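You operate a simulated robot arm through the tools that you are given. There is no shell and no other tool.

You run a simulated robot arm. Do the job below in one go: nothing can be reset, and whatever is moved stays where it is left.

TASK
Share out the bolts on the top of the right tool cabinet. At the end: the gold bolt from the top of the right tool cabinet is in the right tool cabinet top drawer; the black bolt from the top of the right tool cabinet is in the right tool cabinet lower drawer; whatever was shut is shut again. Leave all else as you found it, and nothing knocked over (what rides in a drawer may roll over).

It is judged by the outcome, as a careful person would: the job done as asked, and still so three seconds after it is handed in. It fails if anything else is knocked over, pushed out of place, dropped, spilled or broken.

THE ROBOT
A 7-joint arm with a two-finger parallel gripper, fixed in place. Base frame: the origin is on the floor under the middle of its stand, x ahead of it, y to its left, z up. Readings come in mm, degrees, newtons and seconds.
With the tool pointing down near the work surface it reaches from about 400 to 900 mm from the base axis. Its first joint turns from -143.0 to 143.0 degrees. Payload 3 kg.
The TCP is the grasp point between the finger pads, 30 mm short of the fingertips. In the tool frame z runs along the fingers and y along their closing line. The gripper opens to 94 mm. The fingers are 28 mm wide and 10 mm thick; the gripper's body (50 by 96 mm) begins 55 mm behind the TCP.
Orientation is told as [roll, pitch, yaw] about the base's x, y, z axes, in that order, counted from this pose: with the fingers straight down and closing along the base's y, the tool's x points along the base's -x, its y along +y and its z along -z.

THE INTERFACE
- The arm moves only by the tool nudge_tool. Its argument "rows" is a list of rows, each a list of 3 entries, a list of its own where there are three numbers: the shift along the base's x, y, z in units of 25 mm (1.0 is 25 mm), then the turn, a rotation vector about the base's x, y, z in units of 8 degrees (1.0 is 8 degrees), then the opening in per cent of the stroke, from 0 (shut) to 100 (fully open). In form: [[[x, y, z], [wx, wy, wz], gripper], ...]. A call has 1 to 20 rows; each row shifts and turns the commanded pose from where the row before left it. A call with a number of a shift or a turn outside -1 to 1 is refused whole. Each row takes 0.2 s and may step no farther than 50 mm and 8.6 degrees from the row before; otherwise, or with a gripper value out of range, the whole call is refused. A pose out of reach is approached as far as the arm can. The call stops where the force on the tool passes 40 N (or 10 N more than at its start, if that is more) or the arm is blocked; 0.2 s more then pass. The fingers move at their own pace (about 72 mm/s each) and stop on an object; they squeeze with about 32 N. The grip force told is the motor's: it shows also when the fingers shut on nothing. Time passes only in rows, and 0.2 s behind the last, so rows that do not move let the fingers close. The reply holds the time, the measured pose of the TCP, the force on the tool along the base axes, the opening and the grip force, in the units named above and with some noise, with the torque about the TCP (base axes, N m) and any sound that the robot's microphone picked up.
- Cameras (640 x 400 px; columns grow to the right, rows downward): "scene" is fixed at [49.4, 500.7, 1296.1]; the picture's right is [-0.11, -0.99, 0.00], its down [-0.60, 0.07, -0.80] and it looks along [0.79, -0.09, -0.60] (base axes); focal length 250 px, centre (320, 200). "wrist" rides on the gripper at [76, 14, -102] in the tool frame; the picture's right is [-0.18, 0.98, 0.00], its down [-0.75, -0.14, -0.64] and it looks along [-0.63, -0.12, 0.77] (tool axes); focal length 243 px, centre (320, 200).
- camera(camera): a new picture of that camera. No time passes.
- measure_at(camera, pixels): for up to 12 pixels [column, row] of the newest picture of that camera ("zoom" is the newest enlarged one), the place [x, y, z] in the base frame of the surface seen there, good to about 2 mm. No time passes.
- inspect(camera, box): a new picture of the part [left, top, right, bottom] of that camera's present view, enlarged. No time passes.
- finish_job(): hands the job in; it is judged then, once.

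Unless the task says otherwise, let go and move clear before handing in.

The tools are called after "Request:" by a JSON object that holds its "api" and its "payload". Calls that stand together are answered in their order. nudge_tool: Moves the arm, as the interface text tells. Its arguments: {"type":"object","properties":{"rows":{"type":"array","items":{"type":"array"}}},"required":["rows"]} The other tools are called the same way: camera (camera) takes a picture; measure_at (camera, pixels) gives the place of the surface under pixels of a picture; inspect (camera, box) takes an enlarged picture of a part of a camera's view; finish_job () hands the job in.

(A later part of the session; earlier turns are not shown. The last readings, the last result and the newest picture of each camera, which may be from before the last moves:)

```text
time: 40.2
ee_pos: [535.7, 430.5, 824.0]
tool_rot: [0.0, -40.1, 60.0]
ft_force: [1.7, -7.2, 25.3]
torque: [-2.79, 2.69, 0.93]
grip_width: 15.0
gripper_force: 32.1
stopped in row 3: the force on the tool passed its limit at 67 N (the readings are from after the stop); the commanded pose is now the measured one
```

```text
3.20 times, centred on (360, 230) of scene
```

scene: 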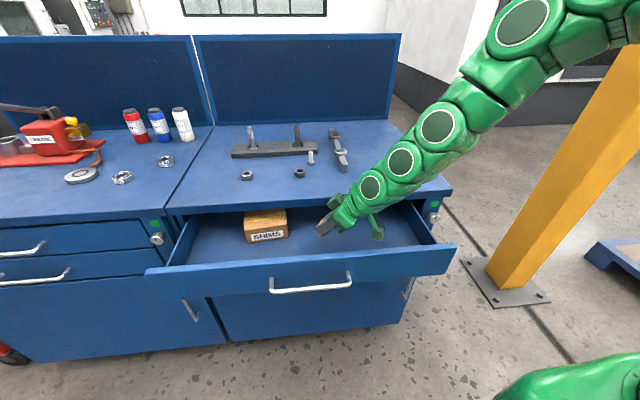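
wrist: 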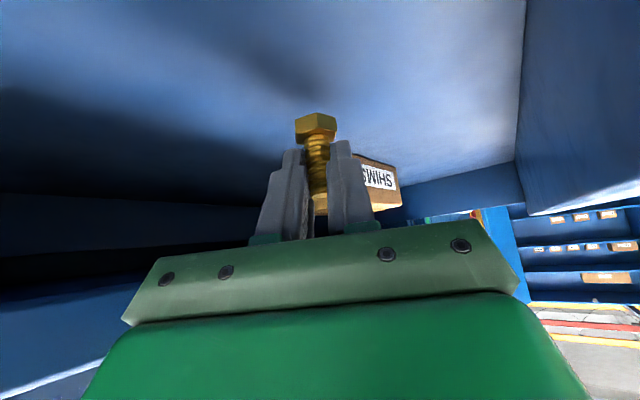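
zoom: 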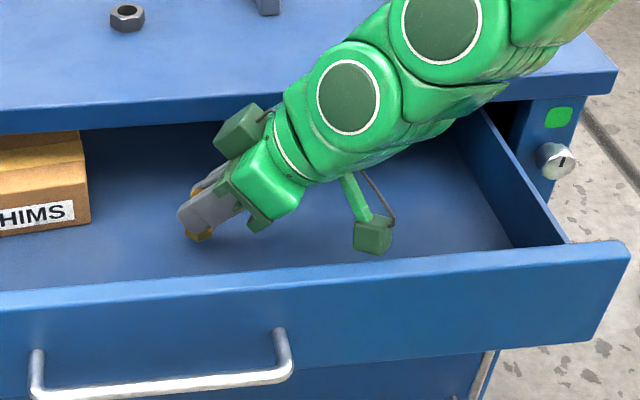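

The descent stopped at 67 N. Force and torque put the contact at about (431,313,849), so the camera housing touched the drawer's front wall top. I'll lift off 25 mm and measure the housing boxes.

Request:
{"api": "nudge_tool", "payload": {"rows": [[[0, 0, 0.5], [0, 0, 0], 5], [[0, 0, 0.5], [0, 0, 0], 5], [[0, 0, 0], [0, 0, 0], 5]]}}

Request:
{"api": "inspect", "payload": {"camera": "scene", "box": [290, 170, 410, 250]}}

Request:
{"api": "camera", "payload": {"camera": "scene"}}

```text
time: 41.0
ee_pos: [536.0, 429.8, 848.4]
tool_rot: [-0.1, -40.0, 60.0]
ft_force: [-0.5, 1.4, -1.1]
torque: [-0.02, -0.01, 0.04]
grip_width: 14.8
gripper_force: 32.5
```

```text
5.00 times, centred on (350, 210) of scene
```

zoom: 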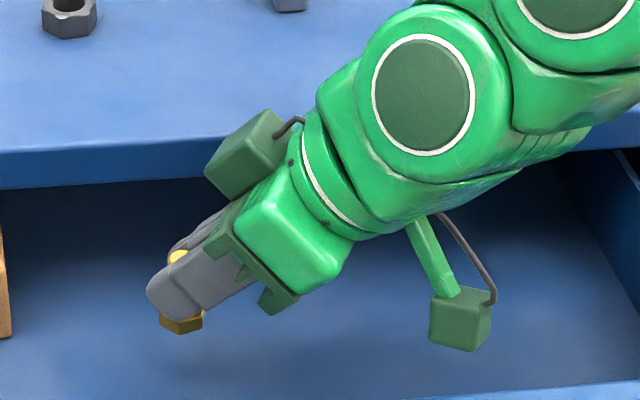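

```text
taken
```

scene: 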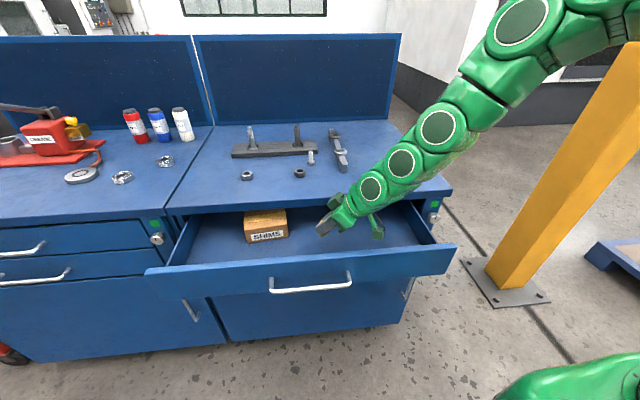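

Request:
{"api": "measure_at", "payload": {"camera": "zoom", "pixels": [[445, 315], [432, 340], [470, 345], [485, 310], [440, 293], [245, 160], [225, 185], [260, 125], [210, 165], [180, 325], [280, 305], [470, 330]]}}

Request:
{"api": "measure_at", "payload": {"camera": "scene", "pixels": [[350, 270], [350, 264], [400, 248], [400, 254], [370, 258], [240, 263]]}}

```text
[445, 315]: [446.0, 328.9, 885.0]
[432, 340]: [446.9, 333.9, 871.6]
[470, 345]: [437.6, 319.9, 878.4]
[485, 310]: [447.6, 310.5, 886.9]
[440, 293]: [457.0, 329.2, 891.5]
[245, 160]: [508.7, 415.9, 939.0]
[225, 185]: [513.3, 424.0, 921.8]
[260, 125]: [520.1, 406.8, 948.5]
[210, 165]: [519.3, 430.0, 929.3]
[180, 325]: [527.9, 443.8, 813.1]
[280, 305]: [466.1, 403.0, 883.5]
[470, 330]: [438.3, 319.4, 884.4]
```

```text
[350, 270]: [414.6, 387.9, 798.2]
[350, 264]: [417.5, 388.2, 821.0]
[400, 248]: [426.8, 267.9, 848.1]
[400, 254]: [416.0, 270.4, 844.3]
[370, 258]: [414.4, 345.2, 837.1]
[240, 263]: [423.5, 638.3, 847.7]
```

The camera housing's low corner is at about x=437 and touched the front wall (inner edge about x=431). I'll turn the tilt direction to +y (yaw to 90°), so all the housings stay within the drawer's depth.

Request:
{"api": "nudge_tool", "payload": {"rows": [[[0, 0, 0.2], [0, 0, 0.75], 5], [[-0.12, 0, 0], [0, 0, 0.75], 5], [[-0.12, 0, 0], [0, 0, 0.75], 5], [[-0.12, 0, 0], [0, 0, 0.75], 5], [[-0.12, 0, 0], [0, 0, 0.75], 5], [[0, 0, 0], [0, 0, 0], 5], [[0, 0, 0], [0, 0, 0], 5]]}}

Request:
{"api": "camera", "payload": {"camera": "scene"}}

Request:
{"api": "inspect", "payload": {"camera": "scene", "box": [290, 170, 410, 250]}}

```text
time: 42.6
ee_pos: [524.7, 429.5, 853.8]
tool_rot: [0.0, -40.1, 90.0]
ft_force: [-0.2, 0.7, -0.7]
torque: [-0.04, -0.01, 0.03]
grip_width: 14.9
gripper_force: 32.2
```

```text
taken
```

scene: 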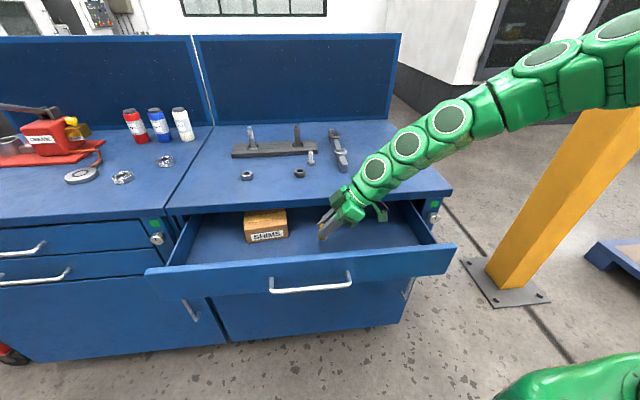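

```text
5.00 times, centred on (350, 210) of scene
```

zoom: 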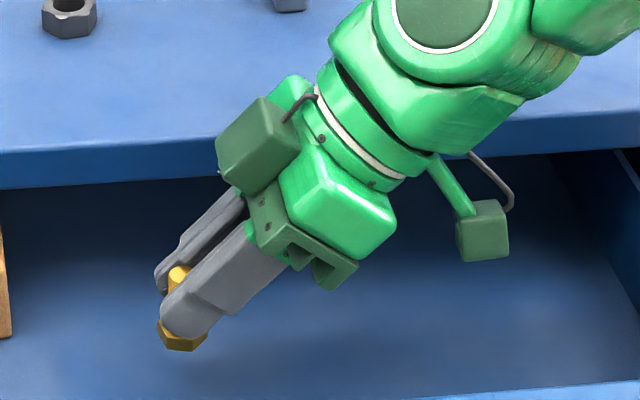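

The tool is now turned to 90° with the housings well inside. I'll check the housing positions before descending.

Request:
{"api": "measure_at", "payload": {"camera": "zoom", "pixels": [[460, 255], [480, 240], [505, 255], [470, 210], [225, 155], [245, 185], [290, 170], [350, 245], [330, 285], [180, 345], [200, 340], [390, 215]]}}

```text
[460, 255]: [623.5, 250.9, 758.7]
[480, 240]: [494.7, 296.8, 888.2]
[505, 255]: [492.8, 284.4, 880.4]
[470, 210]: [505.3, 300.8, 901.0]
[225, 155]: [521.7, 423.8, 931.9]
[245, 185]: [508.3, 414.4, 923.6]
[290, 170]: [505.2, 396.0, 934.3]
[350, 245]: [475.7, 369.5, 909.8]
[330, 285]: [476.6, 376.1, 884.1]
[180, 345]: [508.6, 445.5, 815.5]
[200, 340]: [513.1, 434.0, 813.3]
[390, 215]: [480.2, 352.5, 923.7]
```

All housings lie between x≈476 and 573, clear of the front wall and the table edge. Descending 40 mm with a small −x shift.

Request:
{"api": "nudge_tool", "payload": {"rows": [[[-0.3, 0, -0.4], [0, 0, 0], 5], [[0, 0, -0.4], [0, 0, 0], 5], [[0, 0, -0.4], [0, 0, 0], 5], [[0, 0, -0.4], [0, 0, 0], 5], [[0, 0, 0], [0, 0, 0], 5]]}}

Request:
{"api": "inspect", "payload": {"camera": "scene", "box": [290, 170, 410, 250]}}

Request:
{"api": "camera", "payload": {"camera": "wrist"}}

```text
time: 43.8
ee_pos: [515.7, 430.3, 813.4]
tool_rot: [0.1, -40.1, 89.9]
ft_force: [0.1, 0.0, -0.5]
torque: [0.01, 0.02, -0.05]
grip_width: 15.0
gripper_force: 32.4
```

```text
5.00 times, centred on (350, 210) of scene
```

zoom: 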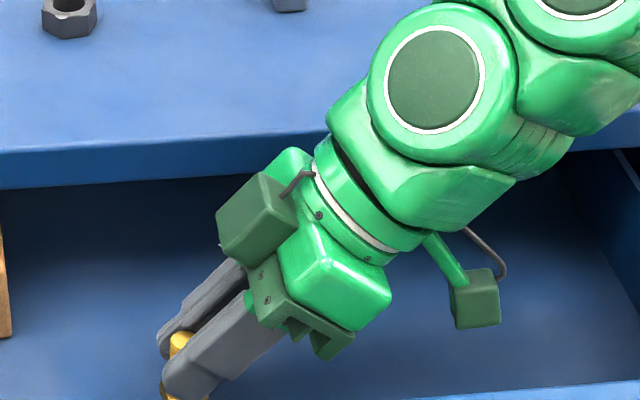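

```text
taken
```

wrist: 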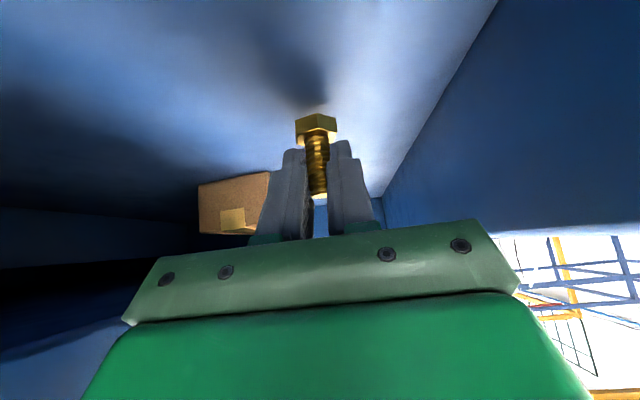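

The TCP is at z=813 and the bolt head should be about 8 mm above the floor. Creeping down in 2 mm steps until I feel contact.

Request:
{"api": "nudge_tool", "payload": {"rows": [[[0, 0, -0.1], [0, 0, 0], 5], [[0, 0, -0.1], [0, 0, 0], 5], [[0, 0, -0.06], [0, 0, 0], 5], [[0, 0, 0], [0, 0, 0], 5]]}}

```text
time: 44.8
ee_pos: [517.2, 431.1, 808.4]
tool_rot: [-0.1, -40.1, 90.0]
ft_force: [-0.5, 0.4, -0.5]
torque: [-0.03, 0.0, -0.02]
grip_width: 14.8
gripper_force: 31.8
```

Request:
{"api": "nudge_tool", "payload": {"rows": [[[0, 0, -0.06], [0, 0, 0], 5], [[0, 0, -0.06], [0, 0, 0], 5], [[0, 0, 0], [0, 0, 0], 5]]}}

```text
time: 45.6
ee_pos: [516.7, 430.4, 805.1]
tool_rot: [-0.1, -40.1, 90.0]
ft_force: [-0.5, -0.2, -0.9]
torque: [-0.05, 0.01, -0.05]
grip_width: 14.8
gripper_force: 31.6
```

Request:
{"api": "nudge_tool", "payload": {"rows": [[[0, 0, -0.05], [0, 0, 0], 5], [[0, 0, 0], [0, 0, 0], 5]]}}

Request:
{"api": "inspect", "payload": {"camera": "wrist", "box": [260, 80, 380, 220]}}

```text
time: 46.2
ee_pos: [517.7, 431.2, 802.6]
tool_rot: [0.0, -40.0, 89.9]
ft_force: [-1.4, -2.2, 15.8]
torque: [0.09, 0.09, -0.02]
grip_width: 14.7
gripper_force: 31.9
```

```text
2.86 times, centred on (320, 150) of wrist
```

zoom: 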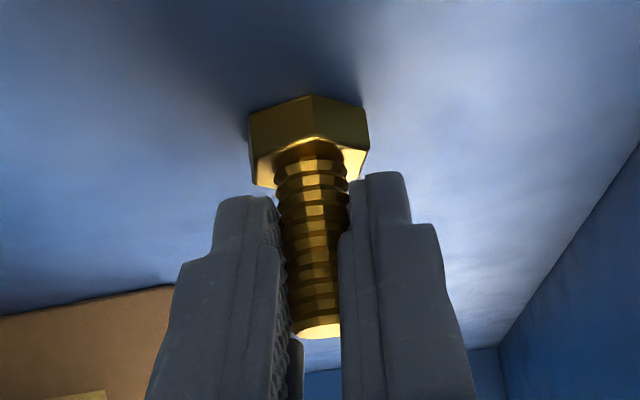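

The bolt now rests on the drawer floor (15.8 N upward). I'll open the gripper and back out along the finger axis.

Request:
{"api": "nudge_tool", "payload": {"rows": [[[0, 0, 0.02], [0, 0, 0], 20], [[0, 0, 0], [0, 0, 0], 35], [[0, 0, 0], [0, 0, 0], 45], [[0, 0, 0], [0, 0, 0], 45], [[0, -0.26, 0.31], [0, 0, 0], 45], [[0, -0.4, 0.48], [0, 0, 0], 45], [[0, -0.5, 0.6], [0, 0, 0], 45], [[0, -0.5, 0.6], [0, 0, 0], 45], [[0, 0, 0], [0, 0, 0], 45]]}}

Request:
{"api": "camera", "payload": {"camera": "wrist"}}

Request:
{"api": "inspect", "payload": {"camera": "scene", "box": [260, 170, 460, 290]}}

```text
time: 48.2
ee_pos: [517.2, 388.4, 853.3]
tool_rot: [0.1, -40.0, 90.1]
ft_force: [-0.4, 0.0, 0.0]
torque: [0.03, 0.03, -0.01]
grip_width: 42.3
gripper_force: 0.1
```

```text
taken
```

wrist: 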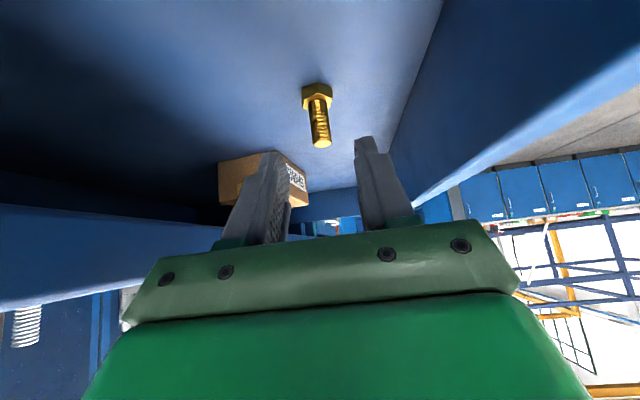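

```text
3.20 times, centred on (360, 230) of scene
```

zoom: 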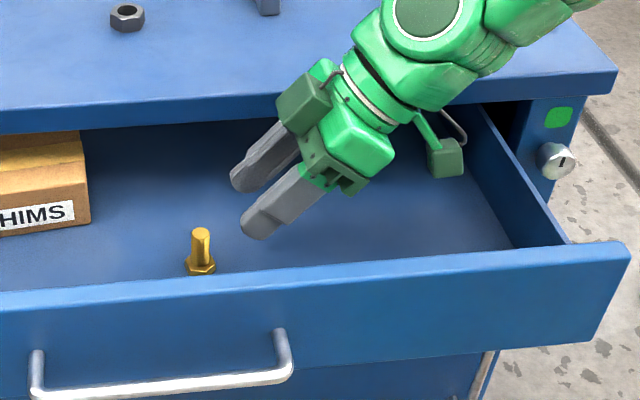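

The gold bolt stands upright in the top drawer. Next I'll rise clear, level the tool, and start turning back to yaw −90° to grip the handle again for shutting.

Request:
{"api": "nudge_tool", "payload": {"rows": [[[0, 0, 0.9], [0, 0, 0], 45], [[0, 0, 1], [0, 0, 0], 45], [[0, 0, 1], [0, 0, 0], 45], [[-0.2, 0, 1], [-0.7, 0, 0], 45], [[-0.4, 0, 0.8], [-0.7, 0, 0], 45], [[-0.5, 0.2, 0.6], [-0.7, 0, 0], 45], [[-0.5, 0.3, 0], [-0.7, 0, 0], 45], [[-0.5, 0.3, 0], [-0.7, 0, 0], 45], [[-0.5, 0.3, 0], [-0.7, 0, 0], 45], [[-0.5, 0.3, 0], [-0.8, 0, 0], 45], [[0, 0, 0], [0, 0, 0], 45]]}}

Request:
{"api": "camera", "payload": {"camera": "scene"}}

```text
time: 50.6
ee_pos: [438.9, 423.5, 986.7]
tool_rot: [0.0, 0.1, 90.0]
ft_force: [0.6, -0.4, -0.6]
torque: [-0.01, -0.02, -0.01]
grip_width: 42.6
gripper_force: 0.1
```

```text
taken
```

scene: 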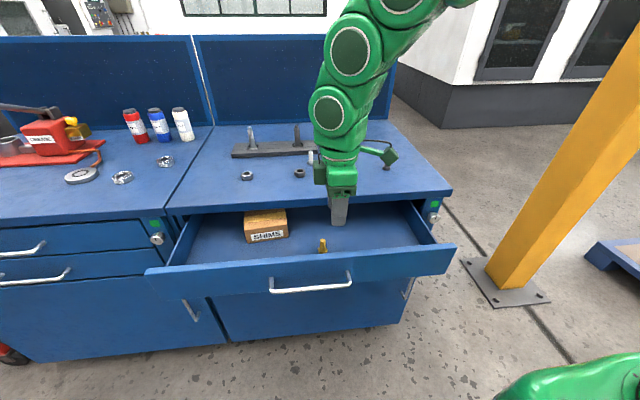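

The tool is level at (439,424,987) and the gold bolt is visible at (322,246) in the drawer. Turning −180° in yaw while moving over the handle.

Request:
{"api": "nudge_tool", "payload": {"rows": [[[-0.14, 0.09, 0], [0, 0, -1], 34], [[-0.14, 0.09, 0], [0, 0, -1], 34], [[-0.14, 0.09, 0], [0, 0, -1], 34], [[-0.14, 0.09, 0], [0, 0, -1], 34], [[-0.14, 0.09, 0], [0, 0, -1], 34], [[-0.14, 0.09, 0], [0, 0, -1], 34], [[-0.14, 0.09, 0], [0, 0, -1], 34], [[-0.14, 0.09, 0], [0, 0, -1], 34], [[-0.14, 0.09, 0], [0, 0, -1], 34], [[-0.14, 0.09, 0], [0, 0, -1], 34], [[-0.14, 0.09, 0], [0, 0, -1], 34], [[-0.14, 0.09, 0], [0, 0, -1], 34], [[-0.14, 0.09, 0], [0, 0, -1], 34], [[-0.14, 0.09, 0], [0, 0, -1], 34], [[-0.14, 0.09, 0], [0, 0, -1], 34], [[-0.14, 0.09, 0], [0, 0, -1], 34], [[-0.14, 0.09, 0], [0, 0, -1], 34], [[-0.14, 0.09, 0], [0, 0, -1], 34], [[-0.14, 0.09, 0], [0, 0, -1], 34], [[-0.14, 0.09, 0], [0, 0, -1], 34]]}}

Request:
{"api": "nudge_tool", "payload": {"rows": [[[0, 0, 0], [0, 0, -0.833], 34], [[0, 0, 0], [0, 0, -0.833], 34], [[0, 0, 0], [0, 0, -0.833], 34], [[0, 0, 0], [0, 0, 0], 34]]}}

Request:
{"api": "camera", "payload": {"camera": "wrist"}}

```text
time: 54.8
ee_pos: [369.0, 467.7, 985.7]
tool_rot: [0.0, -0.1, -70.1]
ft_force: [-0.9, 0.4, 0.0]
torque: [0.02, 0.03, -0.02]
grip_width: 32.0
gripper_force: 0.1
```

```text
time: 55.8
ee_pos: [369.7, 467.7, 985.0]
tool_rot: [0.0, -0.1, -90.1]
ft_force: [0.6, 0.9, 0.1]
torque: [0.0, 0.01, -0.01]
grip_width: 32.0
gripper_force: 0.1
```

```text
taken
```

wrist: 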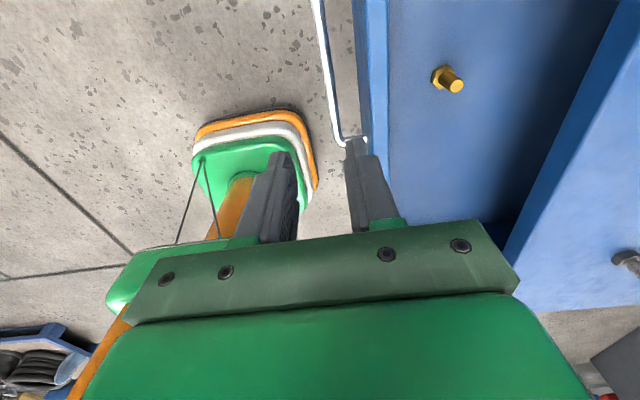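

I'm above the handle at (370,468,985) with yaw −90°. I'll measure the bar's current position before descending.

Request:
{"api": "measure_at", "payload": {"camera": "wrist", "pixels": [[322, 40], [326, 80], [332, 115], [352, 141], [375, 60], [445, 80], [455, 85]]}}

Request:
{"api": "measure_at", "payload": {"camera": "scene", "pixels": [[280, 291], [345, 284]]}}

```text
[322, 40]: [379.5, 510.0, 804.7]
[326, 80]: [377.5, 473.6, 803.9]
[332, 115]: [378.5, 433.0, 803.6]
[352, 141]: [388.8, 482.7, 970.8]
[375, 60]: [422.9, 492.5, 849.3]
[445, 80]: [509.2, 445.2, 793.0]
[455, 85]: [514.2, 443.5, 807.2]
```

```text
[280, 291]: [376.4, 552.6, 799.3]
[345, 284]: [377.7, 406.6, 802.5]
```

The bar is at about (380, y, 798). Descending with a 20° tilt to just above it.

Request:
{"api": "nudge_tool", "payload": {"rows": [[[0, 0, -0.9], [0, -0.5, 0], 34], [[0, 0, -0.9], [0, -0.5, 0], 34], [[-0.05, 0, -1], [0, -0.5, 0], 34], [[-0.05, 0, -1], [0, -0.5, 0], 34], [[-0.05, 0, -1], [0, -0.5, 0], 34], [[-0.05, 0, -0.9], [0, 0, 0], 34], [[0, 0, 0], [0, 0, 0], 34]]}}

Request:
{"api": "camera", "payload": {"camera": "wrist"}}

```text
time: 57.4
ee_pos: [364.9, 467.4, 844.6]
tool_rot: [20.1, 0.1, -90.1]
ft_force: [-0.5, 0.3, -0.6]
torque: [-0.01, -0.01, -0.01]
grip_width: 31.8
gripper_force: 0.1
```

```text
taken
```

wrist: 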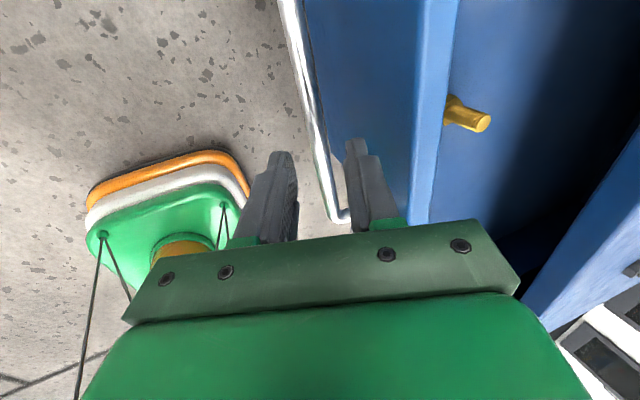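

The bar is 49 mm ahead along the fingers and centred. I'll advance 35 mm and close on it.

Request:
{"api": "nudge_tool", "payload": {"rows": [[[0.22, 0, -0.66], [0, 0, 0], 34], [[0.22, 0, -0.66], [0, 0, 0], 34], [[0, 0, 0], [0, 0, 0], 34], [[0, 0, 0], [0, 0, 0], 15], [[0, 0, 0], [0, 0, 0], 5], [[0, 0, 0], [0, 0, 0], 5]]}}

Request:
{"api": "camera", "payload": {"camera": "wrist"}}

```text
time: 58.8
ee_pos: [375.9, 468.0, 811.5]
tool_rot: [20.2, -0.2, -90.0]
ft_force: [0.5, -0.7, 5.7]
torque: [0.1, -0.07, -0.03]
grip_width: 11.7
gripper_force: 45.2
```

```text
taken
```

wrist: 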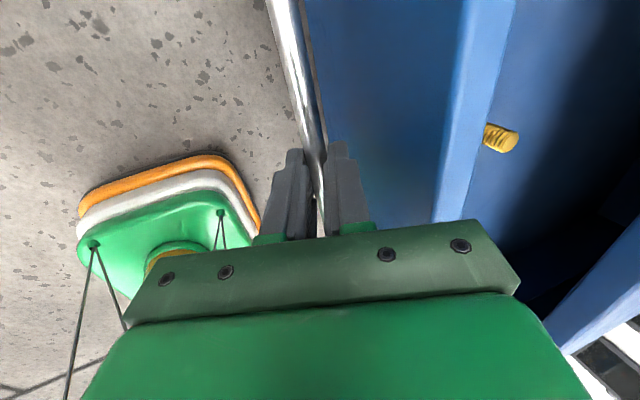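

The handle is gripped (11.7 mm). I'll push the drawer in gently by about 90 mm.

Request:
{"api": "nudge_tool", "payload": {"rows": [[[0.1, 0, 0], [0, 0, 0], 5], [[0.2, 0, 0], [0, 0, 0], 5], [[0.3, 0, 0], [0, 0, 0], 5], [[0.4, 0, 0], [0, 0, 0], 5], [[0.4, 0, 0], [0, 0, 0], 5], [[0.4, 0, 0], [0, 0, 0], 5], [[0.4, 0, 0], [0, 0, 0], 5], [[0.4, 0, 0], [0, 0, 0], 5], [[0.4, 0, 0], [0, 0, 0], 5], [[0.3, 0, 0], [0, 0, 0], 5], [[0.2, 0, 0], [0, 0, 0], 5], [[0.1, 0, 0], [0, 0, 0], 5], [[0, 0, 0], [0, 0, 0], 5]]}}

Request:
{"api": "camera", "payload": {"camera": "scene"}}

```text
time: 61.6
ee_pos: [464.6, 467.5, 811.4]
tool_rot: [20.1, 0.0, -90.0]
ft_force: [0.6, -1.9, 31.7]
torque: [0.05, -0.22, -0.02]
grip_width: 11.7
gripper_force: 44.6
```

```text
taken
```

scene: 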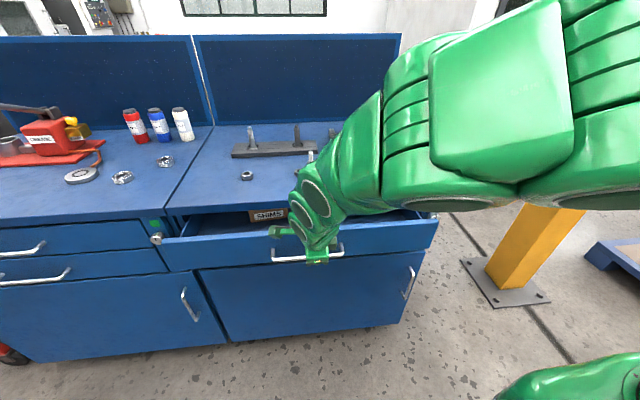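

The drawer is half shut, with 32 N of vertical load on the bar. I'll loosen the grip, tilt to 35° for more clearance under the table edge, and re-grip.

Request:
{"api": "nudge_tool", "payload": {"rows": [[[0, 0, 0], [0, 0, 0], 28], [[0, 0, 0], [0, 0, 0], 28], [[-0.064, 0, 0], [0, -0.94, 0], 28], [[-0.064, 0, 0], [0, -0.94, 0], 28], [[0, 0, 0], [0, 0, 0], 28], [[0, 0, 0], [0, 0, 0], 28]]}}

Request:
{"api": "camera", "payload": {"camera": "wrist"}}

```text
time: 63.0
ee_pos: [462.3, 468.2, 810.6]
tool_rot: [35.1, 0.0, -90.0]
ft_force: [0.1, 0.5, -0.5]
torque: [-0.05, 0.01, -0.01]
grip_width: 26.3
gripper_force: 0.1
```

```text
taken
```

wrist: 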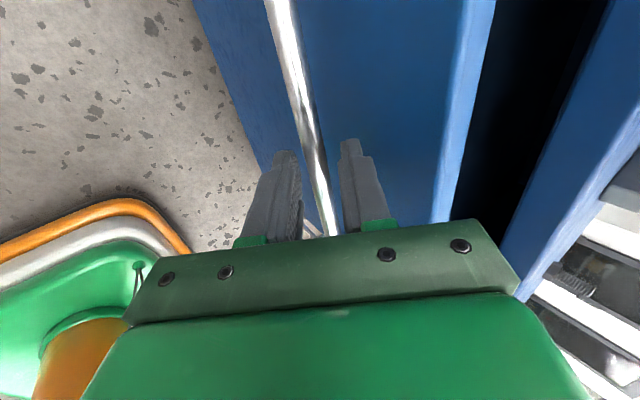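

The bar is still centred, now at a 35° tilt. Re-gripping and pushing in another 80 mm.

Request:
{"api": "nudge_tool", "payload": {"rows": [[[0, 0, 0], [0, 0, 0], 10], [[0, 0, 0], [0, 0, 0], 5], [[0, 0, 0], [0, 0, 0], 5], [[0.2, 0, 0], [0, 0, 0], 5], [[0.4, 0, 0], [0, 0, 0], 5], [[0.4, 0, 0], [0, 0, 0], 5], [[0.4, 0, 0], [0, 0, 0], 5], [[0.4, 0, 0], [0, 0, 0], 5], [[0.4, 0, 0], [0, 0, 0], 5], [[0.4, 0, 0], [0, 0, 0], 5], [[0.4, 0, 0], [0, 0, 0], 5], [[0.2, 0, 0], [0, 0, 0], 5], [[0, 0, 0], [0, 0, 0], 5]]}}

Request:
{"api": "camera", "payload": {"camera": "scene"}}

```text
time: 65.8
ee_pos: [541.6, 467.3, 809.3]
tool_rot: [35.2, -0.1, -90.0]
ft_force: [-1.4, 4.6, -16.6]
torque: [0.29, 0.16, 0.04]
grip_width: 11.7
gripper_force: 45.6
```

```text
taken
```

scene: 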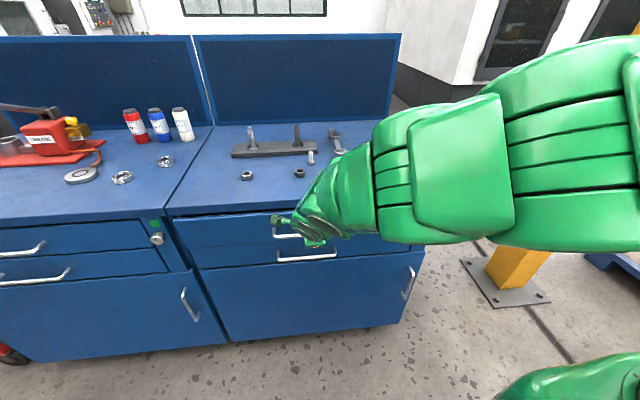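

About 14 mm remain. Creeping in until it seats.

Request:
{"api": "nudge_tool", "payload": {"rows": [[[0.16, 0, 0], [0, 0, 0], 5], [[0.16, 0, 0], [0, 0, 0], 5], [[0.12, 0, 0], [0, 0, 0], 5], [[0.08, 0, 0], [0, 0, 0], 5], [[0.06, 0, 0], [0, 0, 0], 5], [[0.06, 0, 0], [0, 0, 0], 5], [[0, 0, 0], [0, 0, 0], 5]]}}

Request:
{"api": "measure_at", "payload": {"camera": "scene", "pixels": [[250, 225], [220, 230]]}}

```text
time: 67.0
ee_pos: [555.6, 467.9, 809.8]
tool_rot: [34.9, -0.2, -90.1]
ft_force: [-5.1, -2.5, 6.4]
torque: [-0.39, 0.08, -0.5]
grip_width: 11.5
gripper_force: 45.0
stopped in row 6: the force on the tool passed its limit at 47 N (the readings are from after the stop); the commanded pose is now the measured one
```

```text
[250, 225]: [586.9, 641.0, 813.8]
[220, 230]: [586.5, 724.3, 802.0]
```

It stopped at 47 N with the bar at about 563.7, its starting place. I'll verify that the panel is flush.

Request:
{"api": "camera", "payload": {"camera": "scene"}}

Request:
{"api": "measure_at", "payload": {"camera": "scene", "pixels": [[250, 225], [220, 230], [200, 232], [250, 245], [250, 255], [220, 262]]}}

Request:
{"api": "inspect", "payload": {"camera": "scene", "box": [160, 190, 440, 290]}}

```text
taken
```

scene: 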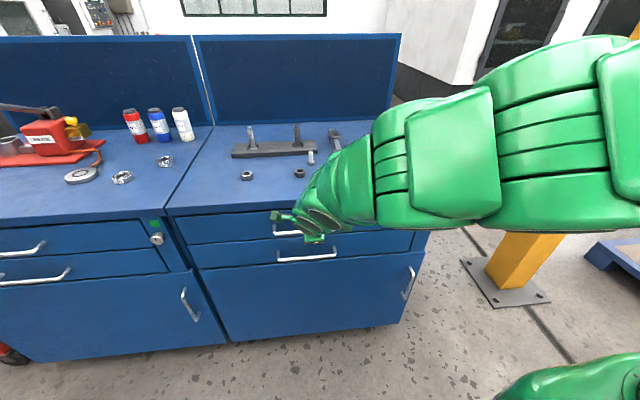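

```text
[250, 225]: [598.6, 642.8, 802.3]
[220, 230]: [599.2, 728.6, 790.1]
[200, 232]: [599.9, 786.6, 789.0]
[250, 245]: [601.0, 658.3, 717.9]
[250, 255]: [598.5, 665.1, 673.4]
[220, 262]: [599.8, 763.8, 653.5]
```

```text
2.29 times, centred on (300, 240) of scene
```

zoom: 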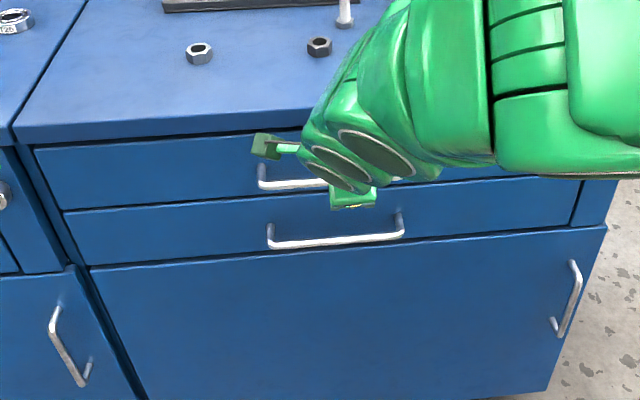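

The top drawer is flush again (panel x≈599). I'll release the handle, back off along the finger axis, and move clear.

Request:
{"api": "nudge_tool", "payload": {"rows": [[[0, 0, 0], [0, 0, 0], 30], [[0, 0, 0], [0, 0, 0], 30], [[-0.25, 0, 0.35], [0, 0, 0], 30], [[-0.4, 0, 0.57], [0, 0, 0], 30], [[-0.5, 0, 0.72], [0, 0, 0], 30], [[-0.5, 0, 0.5], [0, 0, 0], 30], [[-0.5, 0.3, 0], [0, -0.6, 0], 30], [[0, 0, 0], [0, 0, 0], 30], [[0, 0, 0], [0, 0, 0], 30]]}}

Request:
{"api": "camera", "payload": {"camera": "scene"}}

Request:
{"api": "camera", "payload": {"camera": "wrist"}}

```text
time: 69.0
ee_pos: [502.4, 474.5, 862.7]
tool_rot: [39.7, -0.2, -90.0]
ft_force: [-0.5, -0.1, -0.6]
torque: [0.0, -0.01, 0.05]
grip_width: 28.2
gripper_force: 0.0
```

```text
taken
```

scene: 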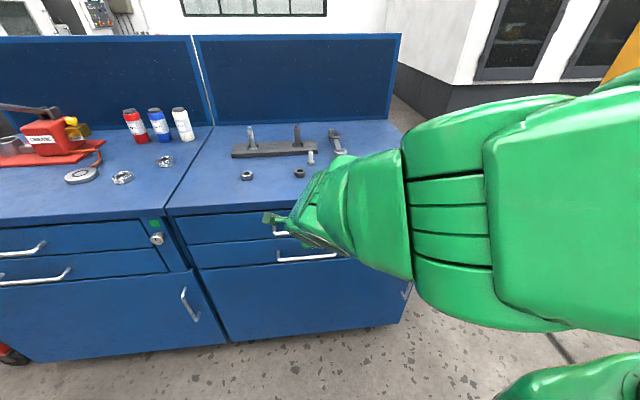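

```text
taken
```

wrist: 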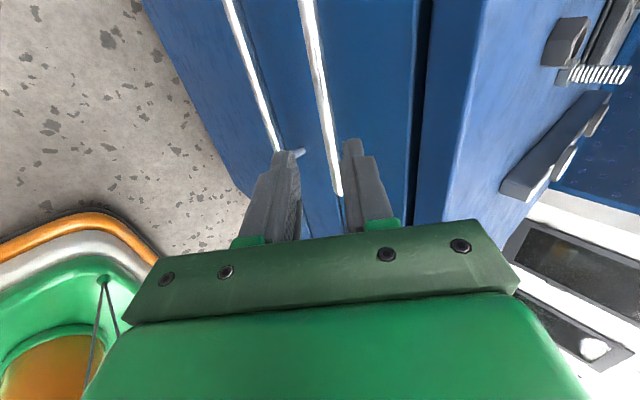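

Clear of the top handle at (502,475,863). I'll step back to x≈485 and go down in front of the lower handle.

Request:
{"api": "nudge_tool", "payload": {"rows": [[[-0.7, 0.1, 0], [0, 0, 0], 32], [[0, 0.1, -0.6], [0, 0, 0], 32], [[0, 0.1, -0.8], [0, 0, 0], 32], [[0, 0, -0.8], [0, 0, 0], 32], [[0, 0, -0.8], [0, 0, 0], 32], [[0, 0, -0.8], [0, 0, 0], 32], [[0, 0, -0.6], [0, 0, 0], 32], [[0, 0, 0], [0, 0, 0], 32], [[0, 0, 0], [0, 0, 0], 32]]}}

Request:
{"api": "camera", "payload": {"camera": "wrist"}}

Request:
{"api": "camera", "payload": {"camera": "scene"}}

```text
time: 71.0
ee_pos: [482.7, 477.1, 760.2]
tool_rot: [39.4, -0.1, -89.9]
ft_force: [-0.6, -0.6, 0.9]
torque: [0.02, 0.0, -0.01]
grip_width: 30.2
gripper_force: 0.1
out of reach, approached as far as the arm can: row 7
```

```text
taken
```

wrist: 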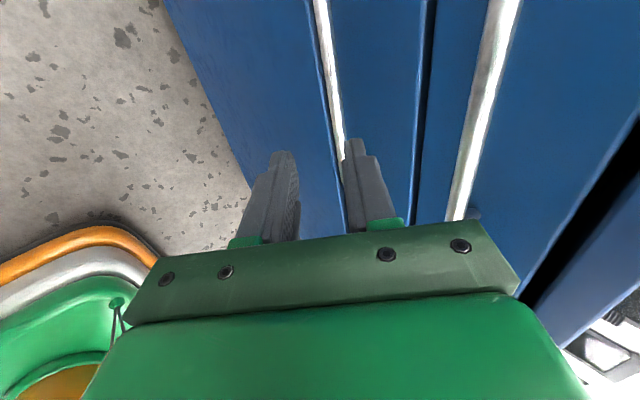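

```text
taken
```

scene: 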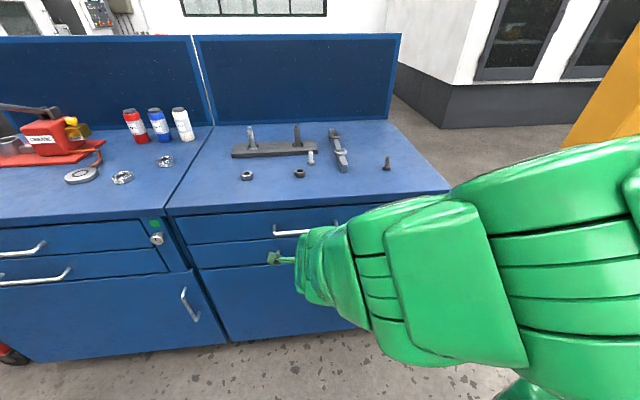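

The arm is close to a reach limit here (row 7), with a tilt of 39°. I'll measure the lower bar from this view, then plan a grasp with a slightly smaller tilt.

Request:
{"api": "measure_at", "payload": {"camera": "wrist", "pixels": [[322, 20], [328, 60], [334, 100], [340, 140], [490, 80], [475, 130], [365, 80], [470, 60]]}}

Request:
{"api": "measure_at", "payload": {"camera": "scene", "pixels": [[278, 232], [300, 232], [250, 255], [240, 275]]}}

```text
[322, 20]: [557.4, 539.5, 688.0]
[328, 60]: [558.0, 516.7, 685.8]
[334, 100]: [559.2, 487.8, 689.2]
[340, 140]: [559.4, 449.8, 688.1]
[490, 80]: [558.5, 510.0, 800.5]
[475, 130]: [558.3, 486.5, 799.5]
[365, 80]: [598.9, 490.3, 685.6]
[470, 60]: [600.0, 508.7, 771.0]
```

```text
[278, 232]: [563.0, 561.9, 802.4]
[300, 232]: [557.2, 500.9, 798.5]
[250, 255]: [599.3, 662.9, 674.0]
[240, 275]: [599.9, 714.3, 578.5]
```

The lower bar's centre is at about (564, y, 684.5). I'll move out to the pre-grasp at (523,480,741) with a 36° tilt.

Request:
{"api": "nudge_tool", "payload": {"rows": [[[0.5, 0.05, 0], [0, 0.2, 0], 32], [[0.5, 0.05, 0], [0, 0.23, 0], 32], [[0.5, 0, -0.2], [0, 0, 0], 32], [[0, 0, 0], [0, 0, 0], 32], [[0, 0, 0], [0, 0, 0], 32]]}}

```text
time: 72.2
ee_pos: [521.5, 479.4, 754.4]
tool_rot: [36.3, -0.1, -90.1]
ft_force: [-1.0, 0.0, 0.3]
torque: [-0.01, 0.03, 0.03]
grip_width: 30.1
gripper_force: 0.0
```

Reached (522,479,754) at a 36° tilt. I'll advance toward the bar in two halves, checking between.

Request:
{"api": "nudge_tool", "payload": {"rows": [[[0.4, 0, -0.55], [0, 0, 0], 32], [[0.34, 0, -0.58], [0, 0, 0], 32], [[0, 0, 0], [0, 0, 0], 32]]}}

Request:
{"api": "camera", "payload": {"camera": "wrist"}}

```text
time: 73.0
ee_pos: [538.2, 474.8, 733.1]
tool_rot: [36.0, -0.1, -89.9]
ft_force: [-0.2, -0.4, -0.1]
torque: [0.01, 0.0, 0.01]
grip_width: 30.1
gripper_force: 0.0
out of reach, approached as far as the arm can: row 2
```

```text
taken
```

wrist: 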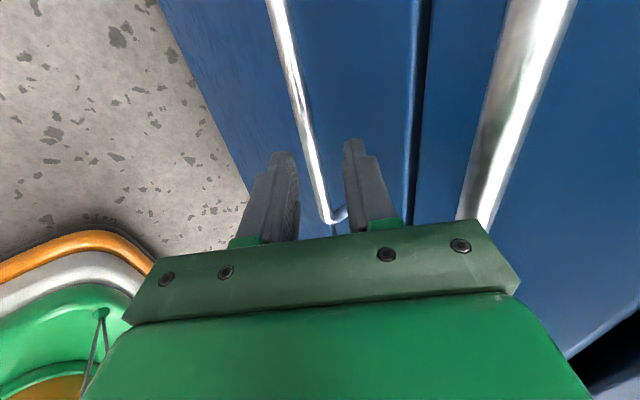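

Straight gripping of the lower bar is out of reach at this tilt (stopped at z≈733), and the top handle prevents a smaller tilt. Instead I'll open the fingers wide, hook one finger behind the lower bar, and use only about 20° of tilt. First I'll back out along the finger axis.

Request:
{"api": "nudge_tool", "payload": {"rows": [[[-0.35, 0.1, 0.5], [0, 0, 0], 32], [[-0.35, 0.1, 0.5], [0, 0, 0], 32], [[-0.5, 0, 0.5], [0, 0, 0], 32], [[-0.6, 0, 0.3], [0, 0, 0], 32], [[0, 0, 0], [0, 0, 0], 32], [[-0.3, 0, 0], [0, 0.5, 0], 60], [[-0.3, 0, 0], [0, 0.5, 0], 90], [[-0.3, 0, 0], [0, 0.5, 0], 100], [[-0.3, 0, 0], [0, 0.5, 0], 100], [[0, 0, 0], [0, 0, 0], 100], [[0, 0, 0], [0, 0, 0], 100]]}}

Request:
{"api": "camera", "payload": {"camera": "wrist"}}

```text
time: 75.4
ee_pos: [462.5, 479.5, 778.1]
tool_rot: [20.3, -0.2, -90.0]
ft_force: [0.5, -0.1, -0.5]
torque: [0.0, 0.03, -0.01]
grip_width: 94.1
gripper_force: 0.0
```

```text
taken
```

wrist: 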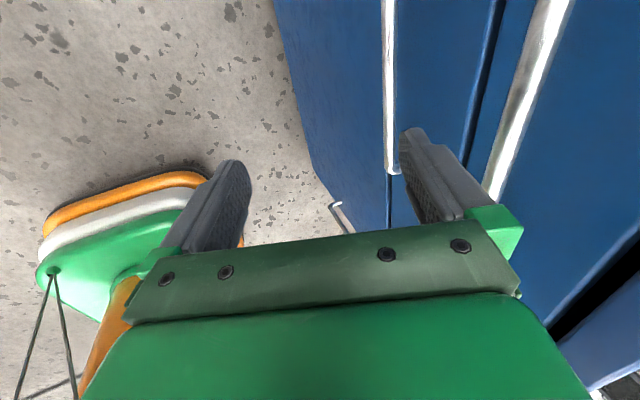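

The tool is at (463,480,778) with a 20° tilt and fully open. I'll test the low reach in free space first by going down to z≈690 in front of the handles.

Request:
{"api": "nudge_tool", "payload": {"rows": [[[0, 0, -0.7], [0, 0, 0], 100], [[0, 0, -0.7], [0, 0, 0], 100], [[0, 0, -0.7], [0, 0, 0], 100], [[0, 0, -0.7], [0, 0, 0], 100], [[0, 0, -0.6], [0, 0, 0], 100], [[0, 0, 0], [0, 0, 0], 100]]}}

```text
time: 76.8
ee_pos: [462.4, 479.5, 691.5]
tool_rot: [20.4, -0.1, -90.0]
ft_force: [0.0, -0.4, -1.1]
torque: [0.01, 0.02, -0.01]
grip_width: 94.2
gripper_force: 0.1
```

That's reachable with the 20° tilt. Now up and forward to the pre-hook pose, about (498,480,756), then slide along the finger axis so the rear finger goes behind the lower bar.

Request:
{"api": "nudge_tool", "payload": {"rows": [[[0, 0, 0.9], [0, 0, 0], 100], [[0.2, 0, 0.9], [0, 0, 0], 100], [[0.6, 0, 0.8], [0, 0, 0], 100], [[0.64, 0, 0], [0, 0, 0], 100], [[0, 0, 0], [0, 0, 0], 100]]}}

Request:
{"api": "camera", "payload": {"camera": "wrist"}}

Request:
{"api": "camera", "payload": {"camera": "scene"}}

```text
time: 78.0
ee_pos: [499.5, 479.6, 759.2]
tool_rot: [20.4, -0.2, -90.0]
ft_force: [-0.1, -0.2, -0.4]
torque: [-0.02, 0.0, 0.01]
grip_width: 93.9
gripper_force: 0.1
```

```text
taken
```

wrist: 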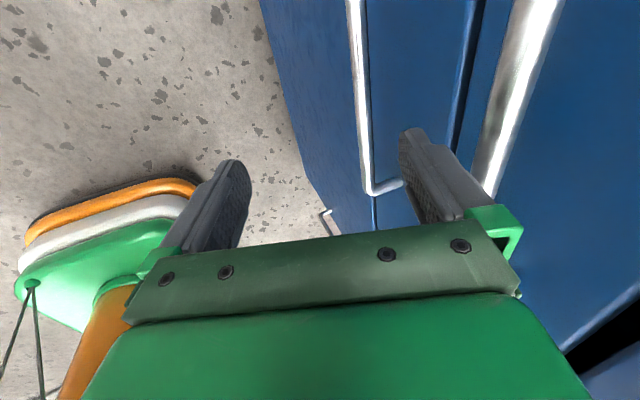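

```text
taken
```

scene: 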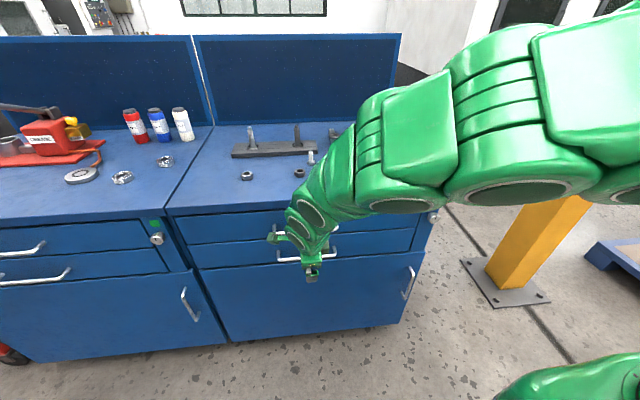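

The rear finger should pass behind the lower bar, and the upper bar runs close to the finger's green bracket. I'll measure those clearances before sliding in.

Request:
{"api": "measure_at", "payload": {"camera": "wrist", "pixels": [[519, 230], [505, 212], [514, 250], [440, 150], [415, 132], [405, 150], [500, 130], [485, 180], [360, 100], [515, 285]]}}

Request:
{"api": "inspect", "payload": {"camera": "wrist", "box": [340, 60, 560, 300]}}

```text
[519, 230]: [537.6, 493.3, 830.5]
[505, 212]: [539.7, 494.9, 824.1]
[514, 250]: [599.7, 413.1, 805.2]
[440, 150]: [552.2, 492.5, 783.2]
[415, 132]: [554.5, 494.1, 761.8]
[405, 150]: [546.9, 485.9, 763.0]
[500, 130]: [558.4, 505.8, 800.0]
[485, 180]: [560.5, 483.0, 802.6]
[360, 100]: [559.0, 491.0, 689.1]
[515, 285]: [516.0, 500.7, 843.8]
```

```text
1.67 times, centred on (450, 180) of wrist
```

zoom: 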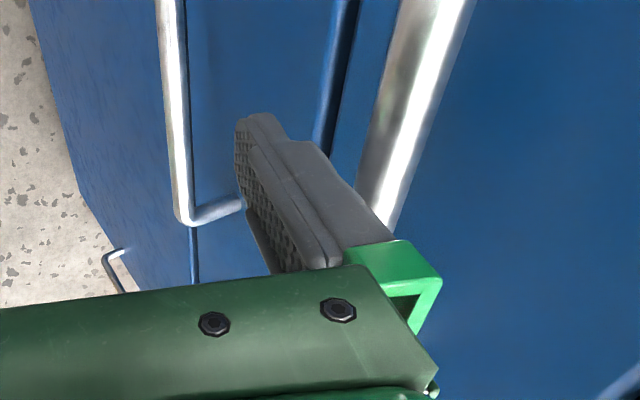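

Clearances are about 7–9 mm at the bracket (n≈61 versus the bar edge at about 68–70). Sliding in along the finger axis in two parts.

Request:
{"api": "nudge_tool", "payload": {"rows": [[[0.17, 0, -0.5], [0, 0, 0], 100], [[0.17, 0, -0.5], [0, 0, 0], 100], [[0.17, 0, -0.5], [0, 0, 0], 100], [[0, 0, 0], [0, 0, 0], 100]]}}

Request:
{"api": "inspect", "payload": {"camera": "wrist", "box": [340, 60, 560, 300]}}

```text
time: 79.0
ee_pos: [510.9, 478.0, 720.9]
tool_rot: [20.4, -0.2, -90.0]
ft_force: [-0.3, -0.2, 0.9]
torque: [0.0, 0.0, 0.01]
grip_width: 94.1
gripper_force: 0.0
```

```text
1.67 times, centred on (450, 180) of wrist
```

zoom: 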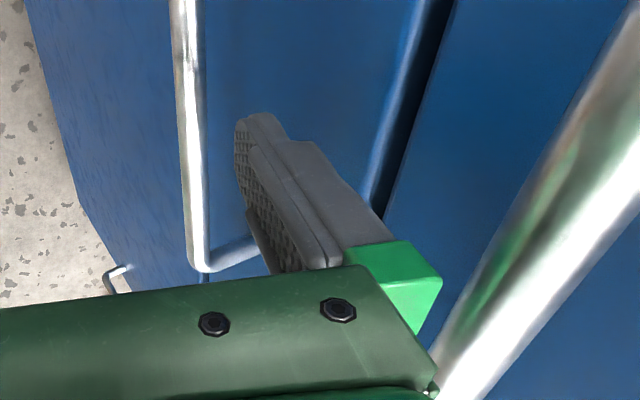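

The finger is entering behind the lower bar with no contact. Continuing the remaining 30 mm.

Request:
{"api": "nudge_tool", "payload": {"rows": [[[0.2, 0.04, -0.6], [0, 0, 0], 100], [[0.2, 0.04, -0.6], [0, 0, 0], 100], [[0, 0, 0], [0, 0, 0], 100]]}}

Request:
{"api": "camera", "payload": {"camera": "wrist"}}

Request:
{"api": "inspect", "payload": {"camera": "scene", "box": [220, 190, 380, 310]}}

```text
time: 79.8
ee_pos: [521.1, 480.7, 690.9]
tool_rot: [20.2, -0.3, -90.0]
ft_force: [0.5, 0.7, 1.4]
torque: [0.0, -0.02, 0.0]
grip_width: 93.8
gripper_force: 0.1
```

```text
taken
```

wrist: 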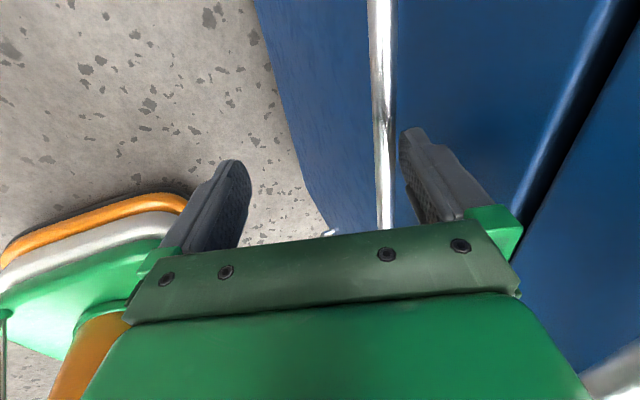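

```text
3.33 times, centred on (300, 250) of scene
```

zoom: 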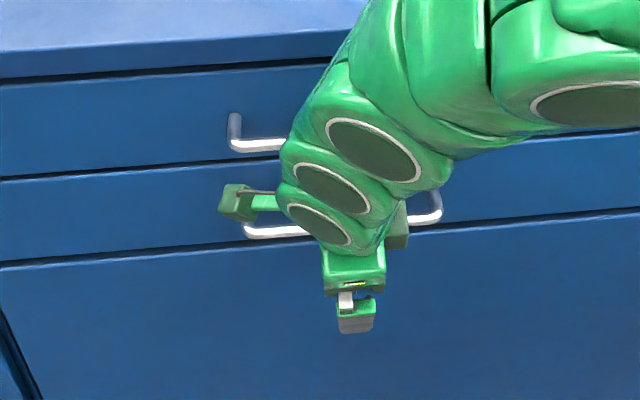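

The rear finger is hooked behind the lower bar, with no contact forces yet. Pulling along −x gently.

Request:
{"api": "nudge_tool", "payload": {"rows": [[[-0.15, 0, 0], [0, 0, 0], 100], [[-0.2, 0, 0], [0, 0, 0], 100], [[-0.3, 0, 0], [0, 0, 0], 100], [[-0.4, 0, 0], [0, 0, 0], 100], [[-0.4, 0, 0], [0, 0, 0], 100], [[-0.4, 0, 0], [0, 0, 0], 100], [[-0.3, 0, 0], [0, 0, 0], 100], [[0, 0, 0], [0, 0, 0], 100]]}}

Request:
{"api": "camera", "payload": {"camera": "scene"}}

```text
time: 81.6
ee_pos: [467.3, 481.0, 689.9]
tool_rot: [20.3, -0.1, -90.0]
ft_force: [1.8, -0.3, 1.1]
torque: [0.07, -0.06, -0.04]
grip_width: 93.8
gripper_force: 0.1
```

```text
taken
```

scene: 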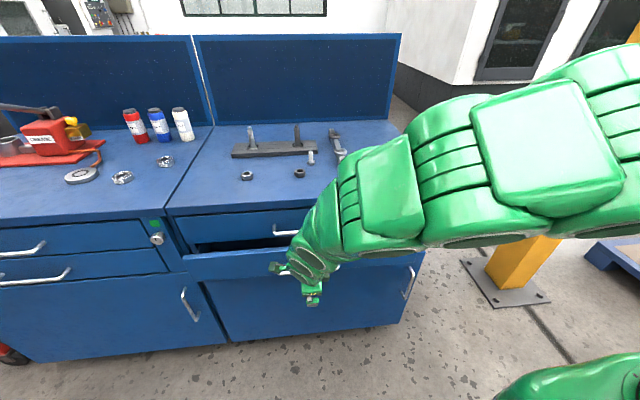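

The lower drawer is sliding open (about 48 mm). I'll keep pulling.

Request:
{"api": "nudge_tool", "payload": {"rows": [[[-0.3, 0, 0], [0, 0, 0], 100], [[-0.4, 0, 0], [0, 0, 0], 100], [[-0.4, 0, 0], [0, 0, 0], 100], [[-0.4, 0, 0], [0, 0, 0], 100], [[-0.4, 0, 0], [0, 0, 0], 100], [[-0.4, 0, 0], [0, 0, 0], 100], [[-0.4, 0, 0], [0, 0, 0], 100], [[-0.3, 0, 0], [0, 0, 0], 100], [[0, 0, 0], [0, 0, 0], 100]]}}

Request:
{"api": "camera", "payload": {"camera": "scene"}}

```text
time: 83.6
ee_pos: [392.7, 480.8, 691.5]
tool_rot: [20.3, -0.2, -90.0]
ft_force: [0.7, -0.4, 0.2]
torque: [-0.03, -0.03, -0.1]
grip_width: 94.0
gripper_force: 0.1
```

```text
taken
```

scene: 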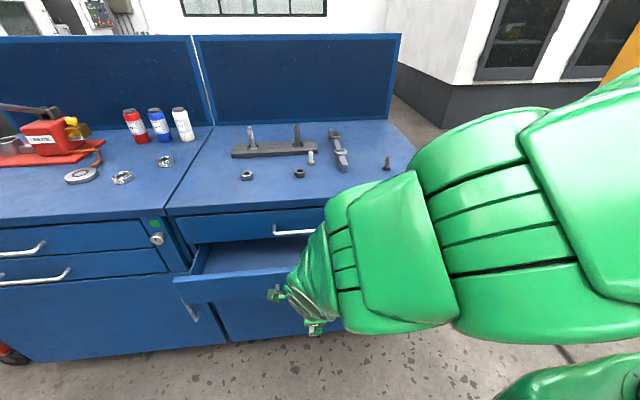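

About 125 mm open and smooth. I'll pull about 45 mm more.

Request:
{"api": "nudge_tool", "payload": {"rows": [[[-0.3, 0, 0], [0, 0, 0], 100], [[-0.4, 0, 0], [0, 0, 0], 100], [[-0.4, 0, 0], [0, 0, 0], 100], [[-0.4, 0, 0], [0, 0, 0], 100], [[-0.3, 0, 0], [0, 0, 0], 100], [[0, 0, 0], [0, 0, 0], 100]]}}

Request:
{"api": "camera", "payload": {"camera": "wrist"}}

Request:
{"api": "camera", "payload": {"camera": "scene"}}

```text
time: 85.0
ee_pos: [346.6, 481.2, 691.6]
tool_rot: [20.3, -0.3, -90.0]
ft_force: [0.9, -0.9, 0.1]
torque: [0.02, -0.02, -0.03]
grip_width: 94.0
gripper_force: 0.0
```

```text
taken
```

wrist: 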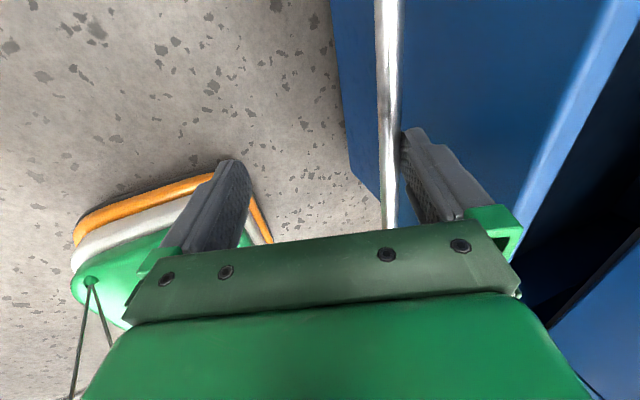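

```text
taken
```

scene: 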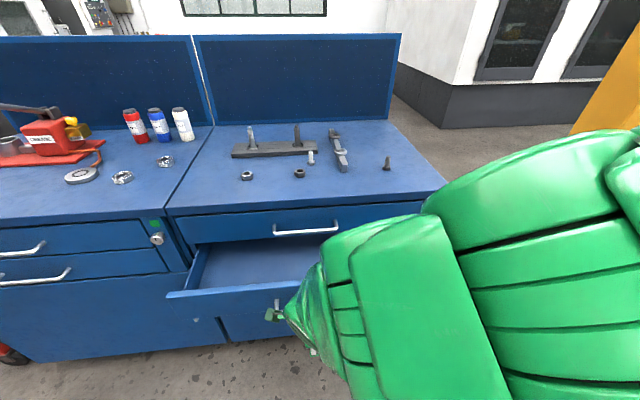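

The lower drawer is open about 172 mm, which is enough. I'll unhook (a few mm forward, then up) and climb away while levelling the tool.

Request:
{"api": "nudge_tool", "payload": {"rows": [[[0.16, 0, 0], [0, 0, 0], 100], [[0, 0, 0.5], [0, 0, 0], 100], [[0, 0, 0.8], [0, 0, 0], 100], [[0, 0, 0.8], [0, 0, 0], 100], [[0.1, 0, 0.9], [0, 0.5, 0], 100], [[0.2, 0, 0.9], [0, 0.5, 0], 90], [[0.2, 0, 0.9], [0, 0.5, 0], 80], [[0.2, 0, 0.9], [0, 0.5, 0], 70], [[0.2, 0, 0.9], [0, 0.53, 0], 60], [[0, 0, 0], [0, 0, 0], 60]]}}

Request:
{"api": "camera", "payload": {"camera": "scene"}}

Request:
{"api": "camera", "payload": {"camera": "wrist"}}

```text
time: 87.2
ee_pos: [375.4, 481.0, 855.8]
tool_rot: [0.1, -0.2, -89.9]
ft_force: [0.1, -0.2, 0.3]
torque: [0.0, 0.0, 0.02]
grip_width: 56.5
gripper_force: 0.0
```

```text
taken
```

scene: 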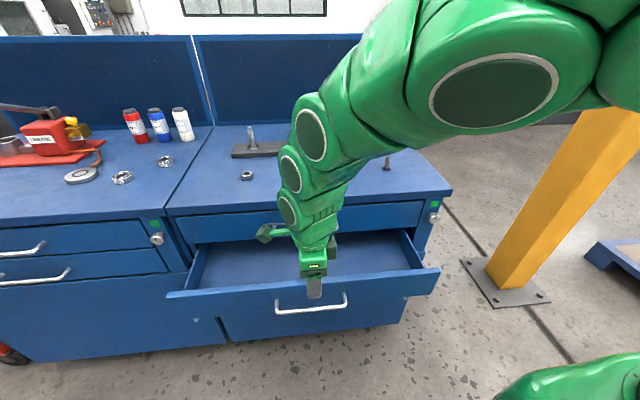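

```text
taken
```

wrist: 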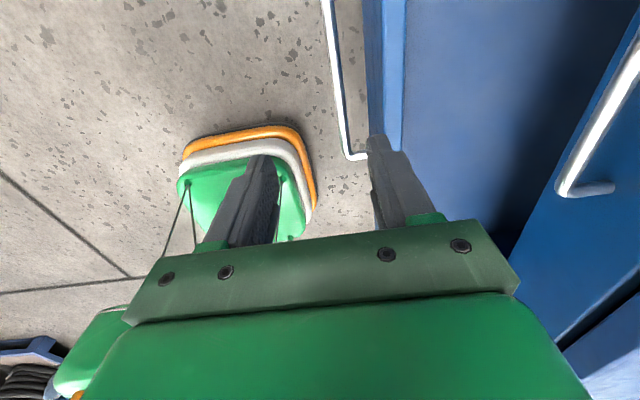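

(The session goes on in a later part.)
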